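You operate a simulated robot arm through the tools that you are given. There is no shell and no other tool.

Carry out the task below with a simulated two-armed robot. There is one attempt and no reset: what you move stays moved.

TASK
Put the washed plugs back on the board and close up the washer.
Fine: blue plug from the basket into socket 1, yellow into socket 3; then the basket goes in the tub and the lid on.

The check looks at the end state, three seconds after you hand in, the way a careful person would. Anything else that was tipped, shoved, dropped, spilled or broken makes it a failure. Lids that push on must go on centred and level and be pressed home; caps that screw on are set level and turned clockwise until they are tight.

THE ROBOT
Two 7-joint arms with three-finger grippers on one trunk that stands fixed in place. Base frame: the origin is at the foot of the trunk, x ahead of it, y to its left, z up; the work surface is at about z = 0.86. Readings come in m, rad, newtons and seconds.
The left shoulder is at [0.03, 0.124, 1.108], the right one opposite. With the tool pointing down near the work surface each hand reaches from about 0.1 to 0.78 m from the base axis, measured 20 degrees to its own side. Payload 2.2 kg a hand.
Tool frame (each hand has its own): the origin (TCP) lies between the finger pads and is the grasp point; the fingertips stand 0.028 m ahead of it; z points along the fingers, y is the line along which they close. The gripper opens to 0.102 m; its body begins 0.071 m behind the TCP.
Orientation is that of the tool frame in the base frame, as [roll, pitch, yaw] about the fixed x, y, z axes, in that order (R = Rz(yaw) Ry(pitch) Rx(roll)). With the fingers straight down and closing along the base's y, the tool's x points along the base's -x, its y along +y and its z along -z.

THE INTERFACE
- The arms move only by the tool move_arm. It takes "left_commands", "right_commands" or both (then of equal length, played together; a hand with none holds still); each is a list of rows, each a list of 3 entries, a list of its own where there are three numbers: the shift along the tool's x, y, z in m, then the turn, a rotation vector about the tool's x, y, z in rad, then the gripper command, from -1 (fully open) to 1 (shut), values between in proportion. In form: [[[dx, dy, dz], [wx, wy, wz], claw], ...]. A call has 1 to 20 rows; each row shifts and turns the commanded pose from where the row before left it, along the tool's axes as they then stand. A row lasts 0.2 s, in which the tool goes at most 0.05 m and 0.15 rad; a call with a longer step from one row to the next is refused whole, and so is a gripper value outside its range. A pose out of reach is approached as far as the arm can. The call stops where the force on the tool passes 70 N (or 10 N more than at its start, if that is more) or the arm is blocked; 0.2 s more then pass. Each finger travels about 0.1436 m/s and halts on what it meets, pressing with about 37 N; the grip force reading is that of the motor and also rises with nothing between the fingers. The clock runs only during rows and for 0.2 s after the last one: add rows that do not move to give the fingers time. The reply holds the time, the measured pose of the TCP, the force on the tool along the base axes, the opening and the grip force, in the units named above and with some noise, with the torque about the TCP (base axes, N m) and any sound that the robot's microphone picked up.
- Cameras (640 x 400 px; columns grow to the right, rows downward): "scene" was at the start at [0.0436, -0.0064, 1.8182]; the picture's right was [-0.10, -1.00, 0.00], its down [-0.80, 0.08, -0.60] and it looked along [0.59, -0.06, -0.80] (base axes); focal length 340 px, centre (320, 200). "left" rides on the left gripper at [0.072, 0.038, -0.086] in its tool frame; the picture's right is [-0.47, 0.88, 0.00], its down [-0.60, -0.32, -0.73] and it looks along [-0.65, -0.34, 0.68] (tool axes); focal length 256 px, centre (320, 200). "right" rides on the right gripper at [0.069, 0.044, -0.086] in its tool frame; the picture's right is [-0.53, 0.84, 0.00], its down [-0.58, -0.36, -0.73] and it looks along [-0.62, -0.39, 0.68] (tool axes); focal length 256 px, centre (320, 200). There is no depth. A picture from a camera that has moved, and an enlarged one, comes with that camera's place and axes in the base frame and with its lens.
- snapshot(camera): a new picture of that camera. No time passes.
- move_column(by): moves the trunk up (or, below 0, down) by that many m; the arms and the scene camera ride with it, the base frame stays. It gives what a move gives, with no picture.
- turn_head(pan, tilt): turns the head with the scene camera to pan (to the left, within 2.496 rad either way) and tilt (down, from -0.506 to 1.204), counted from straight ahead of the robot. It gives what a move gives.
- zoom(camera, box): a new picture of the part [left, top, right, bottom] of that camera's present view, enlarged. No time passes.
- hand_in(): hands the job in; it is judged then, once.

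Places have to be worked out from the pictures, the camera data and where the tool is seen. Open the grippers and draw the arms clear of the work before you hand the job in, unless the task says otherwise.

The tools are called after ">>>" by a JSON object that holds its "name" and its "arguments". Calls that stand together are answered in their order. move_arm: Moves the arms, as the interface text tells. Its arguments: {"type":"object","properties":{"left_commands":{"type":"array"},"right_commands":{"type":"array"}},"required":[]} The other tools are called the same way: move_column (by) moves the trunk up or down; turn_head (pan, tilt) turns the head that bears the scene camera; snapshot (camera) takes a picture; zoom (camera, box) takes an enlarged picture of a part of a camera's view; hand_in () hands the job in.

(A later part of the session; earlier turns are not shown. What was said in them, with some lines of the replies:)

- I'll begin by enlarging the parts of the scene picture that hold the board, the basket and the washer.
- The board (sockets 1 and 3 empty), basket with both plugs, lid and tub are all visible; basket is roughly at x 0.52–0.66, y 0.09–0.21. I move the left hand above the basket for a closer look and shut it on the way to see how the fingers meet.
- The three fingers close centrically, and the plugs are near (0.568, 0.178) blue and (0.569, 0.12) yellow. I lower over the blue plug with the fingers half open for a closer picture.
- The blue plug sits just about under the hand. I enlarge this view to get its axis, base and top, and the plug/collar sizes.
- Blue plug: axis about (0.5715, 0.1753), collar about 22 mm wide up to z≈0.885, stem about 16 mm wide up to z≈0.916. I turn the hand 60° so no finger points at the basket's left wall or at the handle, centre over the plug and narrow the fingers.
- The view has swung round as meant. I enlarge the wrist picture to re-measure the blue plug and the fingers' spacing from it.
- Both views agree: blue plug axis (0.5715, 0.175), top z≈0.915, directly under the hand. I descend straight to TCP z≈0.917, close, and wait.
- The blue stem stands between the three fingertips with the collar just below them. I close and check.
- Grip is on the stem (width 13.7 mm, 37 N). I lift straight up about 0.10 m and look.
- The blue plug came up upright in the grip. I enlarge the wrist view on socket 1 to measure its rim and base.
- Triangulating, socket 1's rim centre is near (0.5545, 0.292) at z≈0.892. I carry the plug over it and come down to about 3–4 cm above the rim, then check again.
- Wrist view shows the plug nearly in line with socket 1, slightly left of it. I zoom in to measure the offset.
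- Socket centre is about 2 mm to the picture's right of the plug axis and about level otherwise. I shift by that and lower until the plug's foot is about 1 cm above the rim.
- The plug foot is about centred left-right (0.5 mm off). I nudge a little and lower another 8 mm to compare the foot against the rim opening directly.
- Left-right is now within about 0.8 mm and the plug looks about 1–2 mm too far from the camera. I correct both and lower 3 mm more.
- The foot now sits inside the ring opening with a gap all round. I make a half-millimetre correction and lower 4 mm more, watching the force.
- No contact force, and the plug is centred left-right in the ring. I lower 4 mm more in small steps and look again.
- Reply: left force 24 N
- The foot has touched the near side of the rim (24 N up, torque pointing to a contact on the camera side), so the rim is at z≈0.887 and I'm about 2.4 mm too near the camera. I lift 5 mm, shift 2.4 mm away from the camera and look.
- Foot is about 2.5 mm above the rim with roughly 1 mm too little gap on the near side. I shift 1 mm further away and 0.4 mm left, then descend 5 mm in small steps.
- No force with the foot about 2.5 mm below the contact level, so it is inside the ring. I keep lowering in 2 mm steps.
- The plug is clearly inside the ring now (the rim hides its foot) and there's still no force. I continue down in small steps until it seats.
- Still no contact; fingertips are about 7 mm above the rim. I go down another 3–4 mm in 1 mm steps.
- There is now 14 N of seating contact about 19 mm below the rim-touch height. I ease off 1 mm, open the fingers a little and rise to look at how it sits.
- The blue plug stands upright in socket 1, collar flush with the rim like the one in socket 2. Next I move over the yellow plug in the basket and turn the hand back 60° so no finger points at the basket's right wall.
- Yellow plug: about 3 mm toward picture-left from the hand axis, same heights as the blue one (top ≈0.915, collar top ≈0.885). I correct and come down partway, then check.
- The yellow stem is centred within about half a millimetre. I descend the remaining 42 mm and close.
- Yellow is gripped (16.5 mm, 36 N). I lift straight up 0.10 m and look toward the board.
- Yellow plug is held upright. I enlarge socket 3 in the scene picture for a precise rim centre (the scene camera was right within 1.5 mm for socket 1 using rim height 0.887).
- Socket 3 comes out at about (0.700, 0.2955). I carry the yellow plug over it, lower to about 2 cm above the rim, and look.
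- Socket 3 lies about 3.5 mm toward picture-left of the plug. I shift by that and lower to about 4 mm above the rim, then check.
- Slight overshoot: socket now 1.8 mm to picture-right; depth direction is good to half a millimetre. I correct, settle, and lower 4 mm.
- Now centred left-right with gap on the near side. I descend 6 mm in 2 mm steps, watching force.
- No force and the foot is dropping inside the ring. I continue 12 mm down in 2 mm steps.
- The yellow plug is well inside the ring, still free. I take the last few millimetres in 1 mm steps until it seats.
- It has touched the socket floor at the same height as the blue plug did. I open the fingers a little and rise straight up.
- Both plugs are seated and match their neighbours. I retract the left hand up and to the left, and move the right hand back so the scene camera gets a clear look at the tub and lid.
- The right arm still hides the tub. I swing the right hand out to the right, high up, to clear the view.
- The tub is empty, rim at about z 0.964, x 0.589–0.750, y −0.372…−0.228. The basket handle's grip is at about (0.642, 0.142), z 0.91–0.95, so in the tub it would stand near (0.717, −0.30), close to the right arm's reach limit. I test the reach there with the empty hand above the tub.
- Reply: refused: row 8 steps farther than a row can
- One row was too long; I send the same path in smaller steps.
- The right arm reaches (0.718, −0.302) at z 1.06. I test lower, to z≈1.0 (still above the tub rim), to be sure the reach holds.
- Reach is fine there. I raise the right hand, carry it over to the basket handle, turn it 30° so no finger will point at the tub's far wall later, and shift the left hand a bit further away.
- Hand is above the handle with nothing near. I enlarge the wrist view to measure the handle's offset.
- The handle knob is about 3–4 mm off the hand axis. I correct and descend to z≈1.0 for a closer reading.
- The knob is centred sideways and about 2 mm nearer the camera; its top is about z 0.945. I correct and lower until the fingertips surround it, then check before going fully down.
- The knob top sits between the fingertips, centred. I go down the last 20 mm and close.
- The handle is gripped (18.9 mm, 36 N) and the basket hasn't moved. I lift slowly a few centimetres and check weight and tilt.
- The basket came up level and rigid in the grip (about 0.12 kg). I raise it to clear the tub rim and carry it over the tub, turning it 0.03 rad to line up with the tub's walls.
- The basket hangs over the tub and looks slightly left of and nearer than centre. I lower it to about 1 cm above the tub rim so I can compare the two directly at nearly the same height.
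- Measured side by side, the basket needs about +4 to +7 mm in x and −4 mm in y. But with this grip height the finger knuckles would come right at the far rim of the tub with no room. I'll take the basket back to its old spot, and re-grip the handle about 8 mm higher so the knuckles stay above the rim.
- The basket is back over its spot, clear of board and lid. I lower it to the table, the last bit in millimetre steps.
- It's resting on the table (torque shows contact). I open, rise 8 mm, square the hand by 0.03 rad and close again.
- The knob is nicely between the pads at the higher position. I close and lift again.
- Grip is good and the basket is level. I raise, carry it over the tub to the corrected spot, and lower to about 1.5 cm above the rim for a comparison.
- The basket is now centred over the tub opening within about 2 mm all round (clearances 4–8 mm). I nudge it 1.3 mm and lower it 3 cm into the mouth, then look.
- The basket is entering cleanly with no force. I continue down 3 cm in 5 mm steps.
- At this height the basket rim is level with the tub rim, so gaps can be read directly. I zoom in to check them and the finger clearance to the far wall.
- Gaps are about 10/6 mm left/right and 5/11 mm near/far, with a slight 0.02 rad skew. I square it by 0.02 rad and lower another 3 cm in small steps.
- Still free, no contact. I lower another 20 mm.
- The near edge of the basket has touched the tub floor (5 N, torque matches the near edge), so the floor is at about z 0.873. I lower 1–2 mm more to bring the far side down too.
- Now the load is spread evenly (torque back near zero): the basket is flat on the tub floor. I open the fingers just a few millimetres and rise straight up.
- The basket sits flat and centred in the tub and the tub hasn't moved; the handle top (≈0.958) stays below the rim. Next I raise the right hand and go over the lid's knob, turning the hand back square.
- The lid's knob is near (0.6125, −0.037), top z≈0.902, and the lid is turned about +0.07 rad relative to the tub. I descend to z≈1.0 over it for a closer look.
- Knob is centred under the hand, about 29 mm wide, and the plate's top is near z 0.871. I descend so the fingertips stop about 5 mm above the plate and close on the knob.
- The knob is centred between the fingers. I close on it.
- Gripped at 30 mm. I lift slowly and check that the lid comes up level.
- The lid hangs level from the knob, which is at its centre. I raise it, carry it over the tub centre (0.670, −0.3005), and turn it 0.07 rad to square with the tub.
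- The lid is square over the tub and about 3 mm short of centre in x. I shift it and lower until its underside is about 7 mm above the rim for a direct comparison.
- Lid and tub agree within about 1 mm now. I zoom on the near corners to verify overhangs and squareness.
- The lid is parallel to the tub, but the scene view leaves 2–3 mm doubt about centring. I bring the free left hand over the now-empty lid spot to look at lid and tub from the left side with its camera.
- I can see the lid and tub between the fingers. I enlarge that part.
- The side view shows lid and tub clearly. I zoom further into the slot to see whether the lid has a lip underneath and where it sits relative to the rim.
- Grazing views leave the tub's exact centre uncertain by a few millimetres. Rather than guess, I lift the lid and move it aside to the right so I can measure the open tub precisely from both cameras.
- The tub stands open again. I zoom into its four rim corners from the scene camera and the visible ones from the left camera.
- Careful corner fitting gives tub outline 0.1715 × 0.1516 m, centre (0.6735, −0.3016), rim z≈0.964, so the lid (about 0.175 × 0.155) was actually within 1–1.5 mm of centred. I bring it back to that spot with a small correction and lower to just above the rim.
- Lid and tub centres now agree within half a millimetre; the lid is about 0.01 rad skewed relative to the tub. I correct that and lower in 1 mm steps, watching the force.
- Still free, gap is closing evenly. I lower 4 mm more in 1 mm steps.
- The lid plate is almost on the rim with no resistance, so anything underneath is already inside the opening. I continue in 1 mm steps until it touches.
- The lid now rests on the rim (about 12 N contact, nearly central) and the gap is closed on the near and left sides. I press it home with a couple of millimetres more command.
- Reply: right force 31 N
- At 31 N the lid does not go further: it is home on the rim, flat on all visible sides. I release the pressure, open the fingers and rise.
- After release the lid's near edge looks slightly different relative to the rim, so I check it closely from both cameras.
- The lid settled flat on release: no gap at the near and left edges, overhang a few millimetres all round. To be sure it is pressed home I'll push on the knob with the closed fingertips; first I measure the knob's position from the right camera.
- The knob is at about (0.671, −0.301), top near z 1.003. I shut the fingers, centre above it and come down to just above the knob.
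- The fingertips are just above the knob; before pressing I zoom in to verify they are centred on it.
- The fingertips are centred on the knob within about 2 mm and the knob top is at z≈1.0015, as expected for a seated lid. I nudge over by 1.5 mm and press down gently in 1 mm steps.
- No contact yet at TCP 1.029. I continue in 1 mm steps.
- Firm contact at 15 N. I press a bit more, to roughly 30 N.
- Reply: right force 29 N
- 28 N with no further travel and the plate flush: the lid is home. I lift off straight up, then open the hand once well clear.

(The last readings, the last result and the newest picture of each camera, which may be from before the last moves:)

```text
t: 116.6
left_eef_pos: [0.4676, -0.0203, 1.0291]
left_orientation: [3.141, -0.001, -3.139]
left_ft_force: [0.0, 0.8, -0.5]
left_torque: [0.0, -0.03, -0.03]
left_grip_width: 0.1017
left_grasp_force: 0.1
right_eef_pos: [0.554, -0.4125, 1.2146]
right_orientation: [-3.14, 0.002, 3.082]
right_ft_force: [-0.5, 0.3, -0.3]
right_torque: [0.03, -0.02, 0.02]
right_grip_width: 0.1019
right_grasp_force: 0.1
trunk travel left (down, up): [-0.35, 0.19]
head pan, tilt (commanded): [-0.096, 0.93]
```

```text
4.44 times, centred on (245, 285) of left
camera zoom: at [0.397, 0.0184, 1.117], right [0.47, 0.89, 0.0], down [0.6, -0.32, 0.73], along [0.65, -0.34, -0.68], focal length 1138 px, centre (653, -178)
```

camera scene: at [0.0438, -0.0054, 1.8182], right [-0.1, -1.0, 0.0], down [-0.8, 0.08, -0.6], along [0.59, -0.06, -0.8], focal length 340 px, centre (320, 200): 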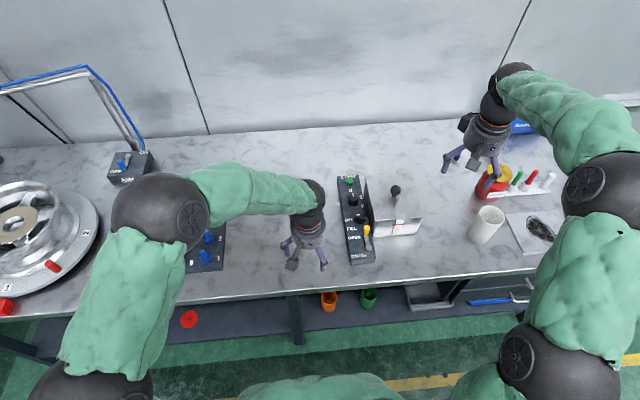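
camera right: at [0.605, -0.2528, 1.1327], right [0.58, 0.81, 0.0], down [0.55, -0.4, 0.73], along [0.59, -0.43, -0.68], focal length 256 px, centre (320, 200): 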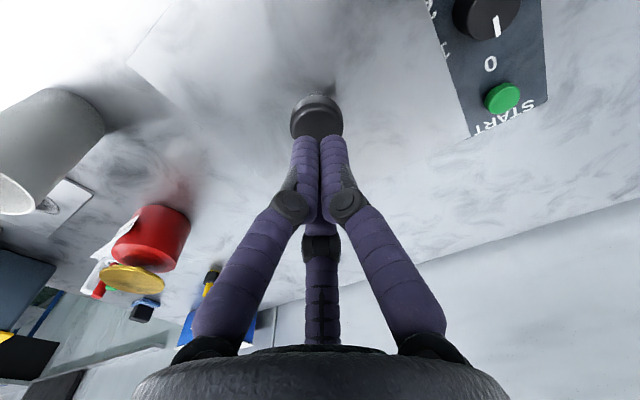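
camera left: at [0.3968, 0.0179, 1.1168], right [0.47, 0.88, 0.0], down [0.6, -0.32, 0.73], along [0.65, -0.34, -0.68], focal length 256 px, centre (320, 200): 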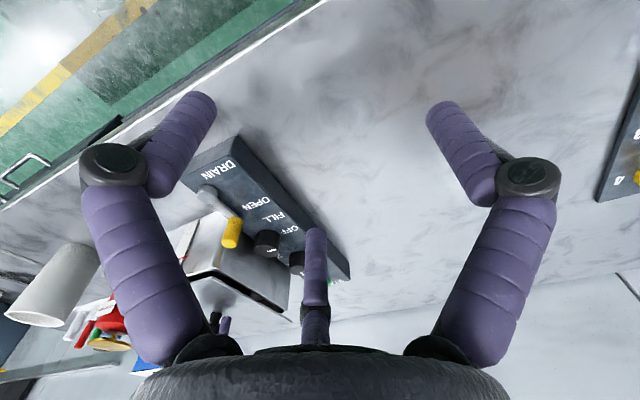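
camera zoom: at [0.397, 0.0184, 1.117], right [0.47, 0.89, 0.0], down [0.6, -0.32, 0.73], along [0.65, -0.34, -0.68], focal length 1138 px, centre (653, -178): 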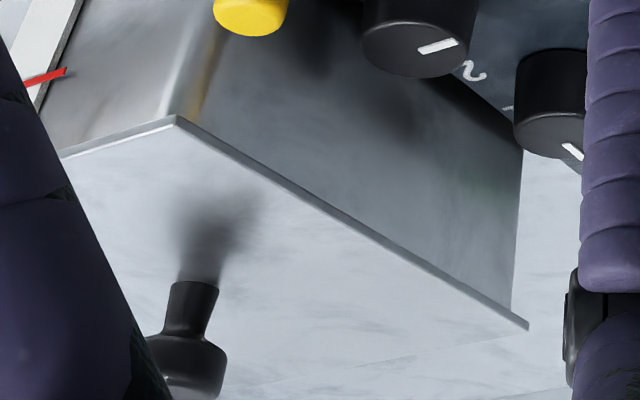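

The lid stays flat, but it may have shifted slightly in the press. I zoom into the corners to measure its centring again.

>>> {"name": "zoom", "arguments": {"camera": "scene", "box": [365, 205, 405, 230]}}

>>> {"name": "zoom", "arguments": {"camera": "scene", "box": [395, 205, 435, 230]}}

>>> {"name": "zoom", "arguments": {"camera": "scene", "box": [355, 165, 395, 190]}}

>>> {"name": "zoom", "arguments": {"camera": "scene", "box": [390, 165, 430, 190]}}

>>> {"name": "zoom", "arguments": {"camera": "left", "box": [200, 255, 240, 280]}}

>>> {"name": "zoom", "arguments": {"camera": "left", "box": [260, 295, 300, 320]}}

```text
16.00 times, centred on (385, 218) of scene
camera zoom: at [0.0438, -0.0054, 1.8182], right [-0.1, -1.0, 0.0], down [-0.8, 0.08, -0.6], along [0.59, -0.06, -0.8], focal length 5448 px, centre (-720, -80)
```

zoom: 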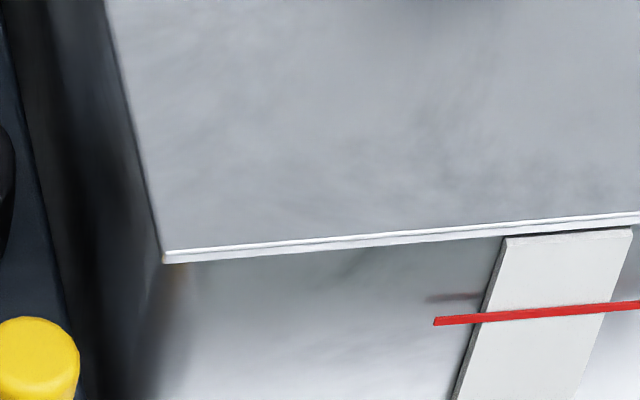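

```text
16.00 times, centred on (415, 218) of scene
camera zoom: at [0.0438, -0.0054, 1.8182], right [-0.1, -1.0, 0.0], down [-0.8, 0.08, -0.6], along [0.59, -0.06, -0.8], focal length 5448 px, centre (-1200, -80)
```

zoom: 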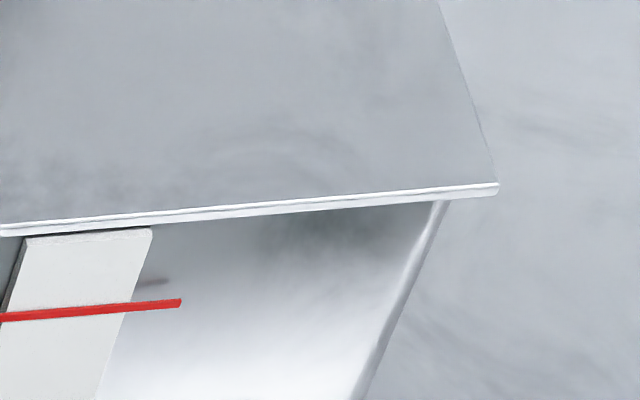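

```text
16.00 times, centred on (375, 178) of scene
camera zoom: at [0.0438, -0.0054, 1.8182], right [-0.1, -1.0, 0.0], down [-0.8, 0.08, -0.6], along [0.59, -0.06, -0.8], focal length 5448 px, centre (-560, 560)
```

zoom: 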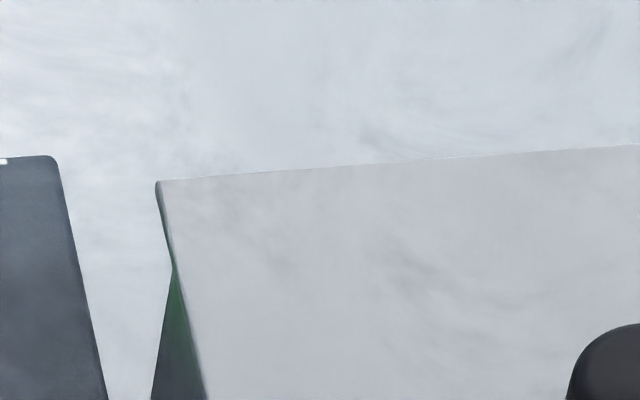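

```text
16.00 times, centred on (410, 178) of scene
camera zoom: at [0.0438, -0.0054, 1.8182], right [-0.1, -1.0, 0.0], down [-0.8, 0.08, -0.6], along [0.59, -0.06, -0.8], focal length 5448 px, centre (-1120, 560)
```

zoom: 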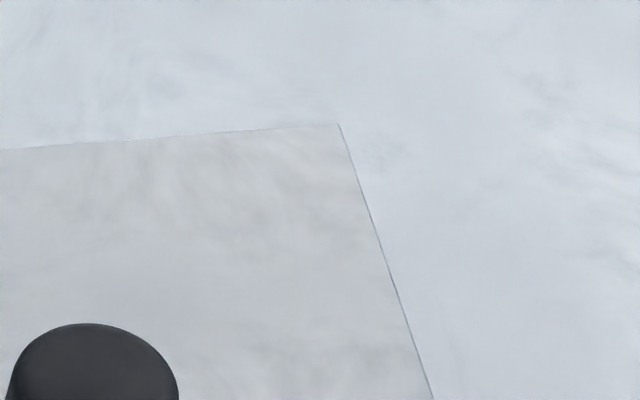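

```text
16.00 times, centred on (220, 268) of left
camera zoom: at [0.397, 0.0184, 1.117], right [0.47, 0.89, 0.0], down [0.6, -0.32, 0.73], along [0.65, -0.34, -0.68], focal length 4096 px, centre (1920, -880)
```

zoom: 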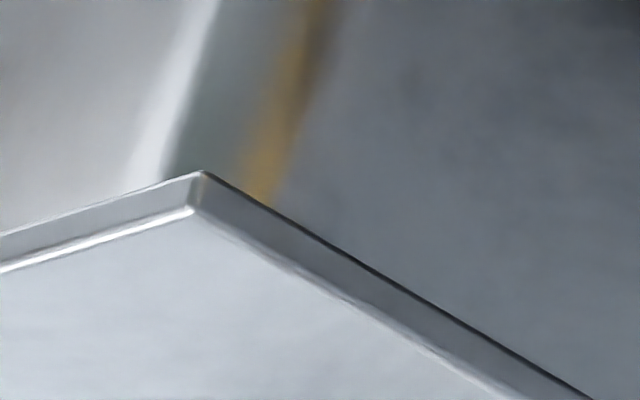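

```text
16.00 times, centred on (280, 308) of left
camera zoom: at [0.397, 0.0184, 1.117], right [0.47, 0.89, 0.0], down [0.6, -0.32, 0.73], along [0.65, -0.34, -0.68], focal length 4096 px, centre (960, -1520)
```

zoom: 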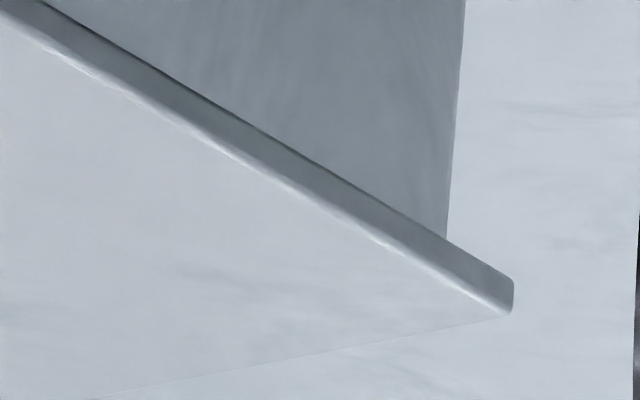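

The lid slid about 2 mm toward me while I pressed, so it isn't perfectly centred. To measure centring squarely I move the left camera to look straight across at the lid's left side, where near and far overhangs show directly.

>>> {"name": "move_arm", "arguments": {"left_commands": [[[-0.0405, 0, 0], [0, 0, 0], -1], [[-0.0405, 0, 0], [0, 0, 0], -1], [[-0.0405, 0, 0], [0, 0, 0], -1], [[-0.0405, 0, 0], [0, 0, 0], -1], [[-0.0405, 0, 0], [0, 0, 0], -1], [[0, 0, 0], [0, 0, 0.1353], -1], [[0, 0, 0], [0, 0, 0.1353], -1], [[0, 0, 0], [0, 0, 0.1353], -1], [[0, 0, 0], [0, 0, 0.1353], -1], [[0, 0, 0], [0, 0, 0.1353], -1], [[0, 0, 0], [0, 0, 0.1353], -1], [[0, 0, 0], [0, 0, 0.1353], -1], [[0, 0, 0], [0, 0, 0.1353], -1], [[0, 0, 0], [0, 0, 0], -1]]}}

>>> {"name": "snapshot", "arguments": {"camera": "left"}}

```text
t: 119.6
left_eef_pos: [0.6714, -0.0189, 1.0295]
left_orientation: [-3.141, -0.001, 2.058]
left_ft_force: [0.3, -0.1, 0.2]
left_torque: [0.04, -0.03, -0.02]
left_grip_width: 0.1019
left_grasp_force: 0.1
right_eef_pos: [0.5535, -0.4141, 1.2141]
right_orientation: [3.141, -0.002, 3.08]
right_ft_force: [0.2, 0.2, -0.8]
right_torque: [0.0, -0.01, 0.01]
right_grip_width: 0.1018
right_grasp_force: 0.0
trunk travel left (down, up): [-0.35, 0.19]
head pan, tilt (commanded): [-0.096, 0.93]
```

```text
taken
camera left: at [0.672, 0.0622, 1.1163], right [1.0, 0.0, 0.0], down [0.0, -0.68, 0.73], along [0.0, -0.73, -0.68], focal length 256 px, centre (320, 200)
```

left: 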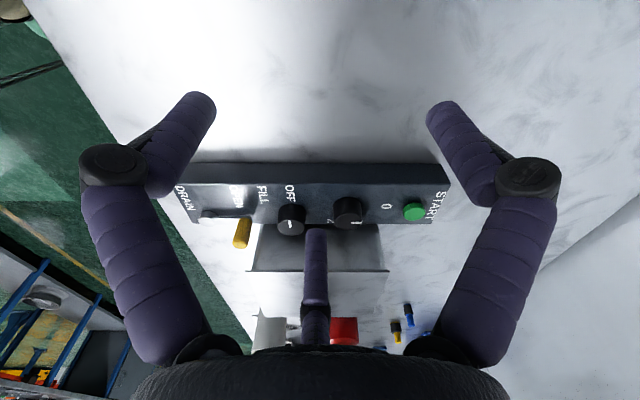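

Now I see the tub's left face squarely with the lid edge below it in the picture. I zoom on both ends.

>>> {"name": "zoom", "arguments": {"camera": "left", "box": [235, 215, 405, 280]}}

>>> {"name": "zoom", "arguments": {"camera": "left", "box": [238, 258, 270, 278]}}

>>> {"name": "zoom", "arguments": {"camera": "left", "box": [366, 258, 398, 278]}}

```text
3.76 times, centred on (320, 248) of left
camera zoom: at [0.672, 0.0622, 1.1163], right [1.0, 0.0, 0.0], down [0.0, -0.68, 0.73], along [0.0, -0.73, -0.68], focal length 964 px, centre (320, 21)
```

zoom: 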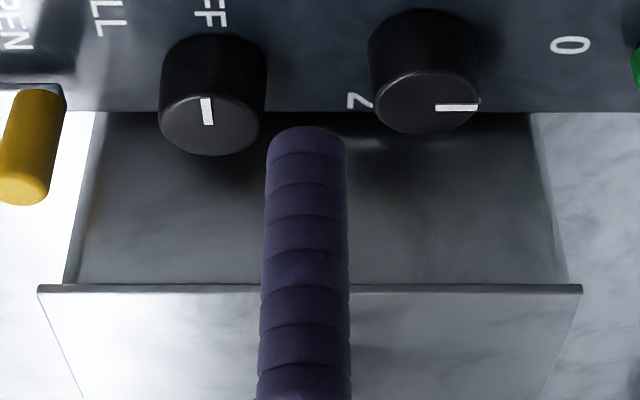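

```text
16.00 times, centred on (254, 268) of left
camera zoom: at [0.672, 0.0622, 1.1163], right [1.0, 0.0, 0.0], down [0.0, -0.68, 0.73], along [0.0, -0.73, -0.68], focal length 4096 px, centre (1376, -888)
```

zoom: 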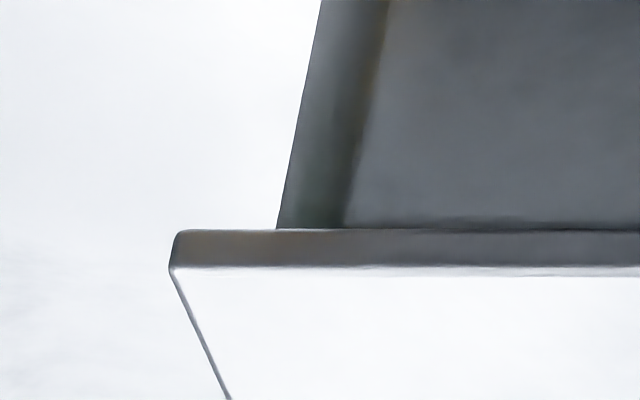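

```text
16.00 times, centred on (382, 268) of left
camera zoom: at [0.672, 0.0622, 1.1163], right [1.0, 0.0, 0.0], down [0.0, -0.68, 0.73], along [0.0, -0.73, -0.68], focal length 4096 px, centre (-672, -888)
```

zoom: 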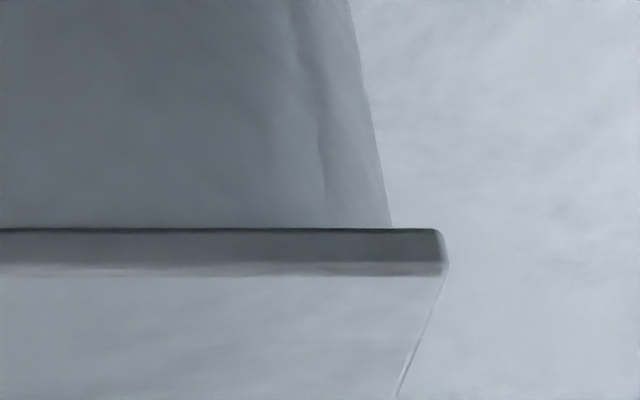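

Seen squarely, the lid overhangs about 5 mm at the near side and 1.6 mm at the far side (off centre by under 2 mm), flush on the tub with no gap. That is well centred and seated, so I leave it and withdraw the left hand upward, and the right hand a little further back.

>>> {"name": "move_arm", "arguments": {"left_commands": [[[0, 0, -0.04], [0, 0, 0], -1], [[0, 0, -0.04], [0, 0, 0], -1], [[0, 0, -0.04], [0, 0, 0], -1], [[0, 0, -0.04], [0, 0, 0], -1], [[0, 0, 0], [0, 0, -0.1353], -1], [[0, 0, 0], [0, 0, -0.1353], -1], [[0, 0, 0], [0, 0, -0.1353], -1], [[0, 0, 0], [0, 0, -0.1353], -1], [[0, 0, 0], [0, 0, -0.1353], -1], [[0, 0, 0], [0, 0, -0.1353], -1], [[0, 0, 0], [0, 0, -0.1353], -1], [[0, 0, 0], [0, 0, -0.1353], -1]], "right_commands": [[[0.04, 0, 0], [0, 0, 0], -1], [[0.04, 0, 0], [0, 0, 0], -1], [[0.04, 0, 0], [0, 0, 0], -1], [[0.03, 0, 0], [0, 0, 0], -1], [[0, 0, 0], [0, 0, 0], -1], [[0, 0, 0], [0, 0, 0], -1], [[0, 0, 0], [0, 0, 0], -1], [[0, 0, 0], [0, 0, 0], -1], [[0, 0, 0], [0, 0, 0], -1], [[0, 0, 0], [0, 0, 0], -1], [[0, 0, 0], [0, 0, 0], -1], [[0, 0, 0], [0, 0, 0], -1]]}}

>>> {"name": "move_arm", "arguments": {"left_commands": [[[0.02, 0.038, 0], [0, 0, 0], -1], [[0.02, 0.038, 0], [0, 0, 0], -1], [[0.02, 0.038, 0], [0, 0, 0], -1], [[0.02, 0.038, 0], [0, 0, 0], -1], [[0.02, 0.038, 0], [0, 0, 0], -1], [[0.02, 0.038, 0], [0, 0, 0], -1], [[0.02, 0.038, 0], [0, 0, 0], -1], [[0.02, 0.038, 0], [0, 0, 0], -1], [[0.02, 0.038, 0], [0, 0, 0], -1], [[0.02, 0.038, 0], [0, 0, 0], -1], [[0, 0.04, 0], [0, 0, 0], -1], [[0, 0.04, 0], [0, 0, 0], -1], [[0, 0, 0], [0, 0, 0], -1]]}}

>>> {"name": "snapshot", "arguments": {"camera": "scene"}}

>>> {"name": "zoom", "arguments": {"camera": "scene", "box": [150, 170, 310, 280]}}

>>> {"name": "zoom", "arguments": {"camera": "scene", "box": [330, 150, 450, 270]}}

```text
t: 122.2
left_eef_pos: [0.6696, -0.0211, 1.1905]
left_orientation: [-3.139, 0.0, -3.14]
left_ft_force: [-0.1, 0.2, 0.4]
left_torque: [0.0, 0.01, -0.02]
left_grip_width: 0.1019
left_grasp_force: 0.0
right_eef_pos: [0.4039, -0.4061, 1.2133]
right_orientation: [-3.141, -0.001, 3.081]
right_ft_force: [0.6, -0.2, -0.3]
right_torque: [-0.01, 0.01, -0.01]
right_grip_width: 0.1021
right_grasp_force: 0.0
trunk travel left (down, up): [-0.35, 0.19]
head pan, tilt (commanded): [-0.096, 0.93]
```

```text
t: 125.0
left_eef_pos: [0.4708, 0.4394, 1.1918]
left_orientation: [3.141, 0.0, 3.14]
left_ft_force: [-0.5, -1.2, 0.5]
left_torque: [0.01, 0.01, 0.01]
left_grip_width: 0.102
left_grasp_force: 0.1
right_eef_pos: [0.4023, -0.407, 1.2142]
right_orientation: [-3.141, -0.001, 3.081]
right_ft_force: [0.6, -0.3, 0.2]
right_torque: [0.01, -0.03, 0.02]
right_grip_width: 0.1021
right_grasp_force: 0.1
trunk travel left (down, up): [-0.35, 0.19]
head pan, tilt (commanded): [-0.096, 0.93]
```

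```text
taken
camera scene: at [0.0435, -0.0075, 1.8182], right [-0.1, -1.0, 0.0], down [-0.8, 0.08, -0.6], along [0.59, -0.06, -0.8], focal length 340 px, centre (320, 200)
```

scene: 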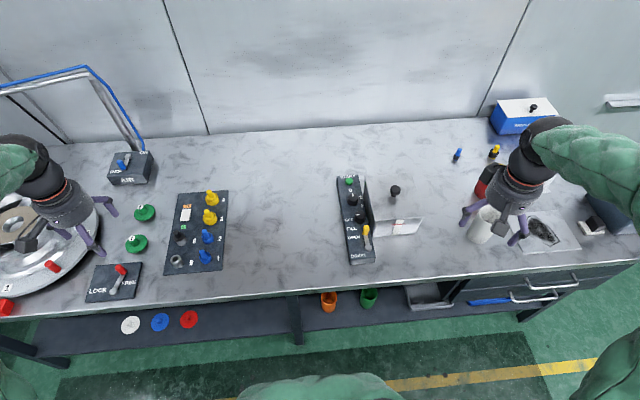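

```text
3.64 times, centred on (230, 225) of scene
camera zoom: at [0.0435, -0.0075, 1.8182], right [-0.1, -1.0, 0.0], down [-0.8, 0.08, -0.6], along [0.59, -0.06, -0.8], focal length 1238 px, centre (647, 109)
```

zoom: 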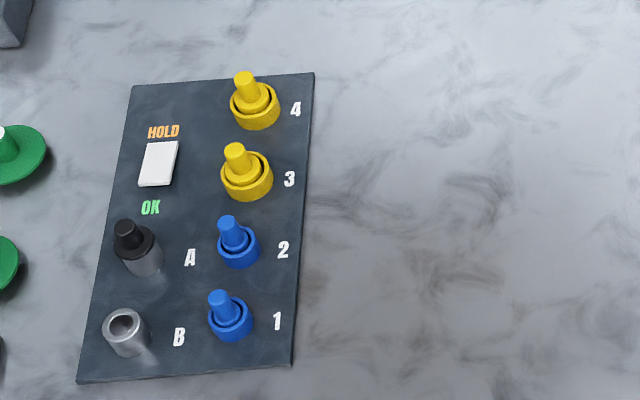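

```text
3.33 times, centred on (390, 210) of scene
camera zoom: at [0.0435, -0.0075, 1.8182], right [-0.1, -1.0, 0.0], down [-0.8, 0.08, -0.6], along [0.59, -0.06, -0.8], focal length 1135 px, centre (87, 167)
```

zoom: 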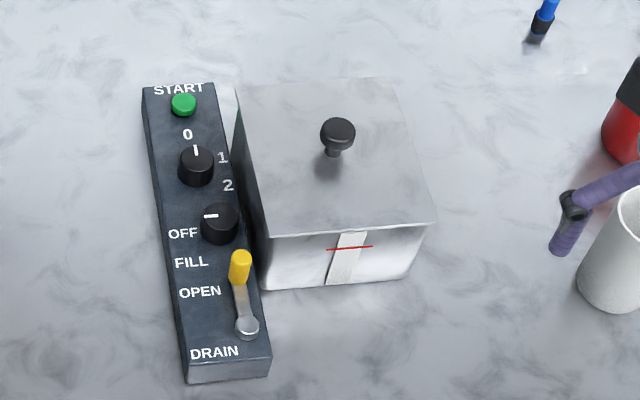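

Everything is in place: blue plug in socket 1, yellow in socket 3, basket in the tub, and the lid flush on top. Controls and neighbouring items are unchanged, both hands are open and clear, so I hand in.

>>> {"name": "hand_in", "arguments": {}}

```text
The job is handed in.
```

The job is done and handed in. The blue plug is in socket 1, the yellow plug in socket 3, and the basket is in the tub with the lid on. The check's verdict hasn't come back yet.

- **Plugs:** both sit upright and at the same depth as the plugs in sockets 2 and 4. On the first try the blue plug touched the near rim of socket 1. I lifted it, shifted it a few millimetres and it went in cleanly.
- **Basket:** it lies flat on the tub floor. I set it back on the table once to grip the handle higher, so the fingers would clear the tub's far wall.
- **Lid:** it is level and flush with the rim on the sides I could see, and pressed down at about 28 N with no further travel. It slid slightly while I pressed, so it sits about 2 mm off centre toward the robot. I left it there rather than risk disturbing it.

I saw no change to the washer's controls or the other items on the bench. Both hands are open and clear of the work.
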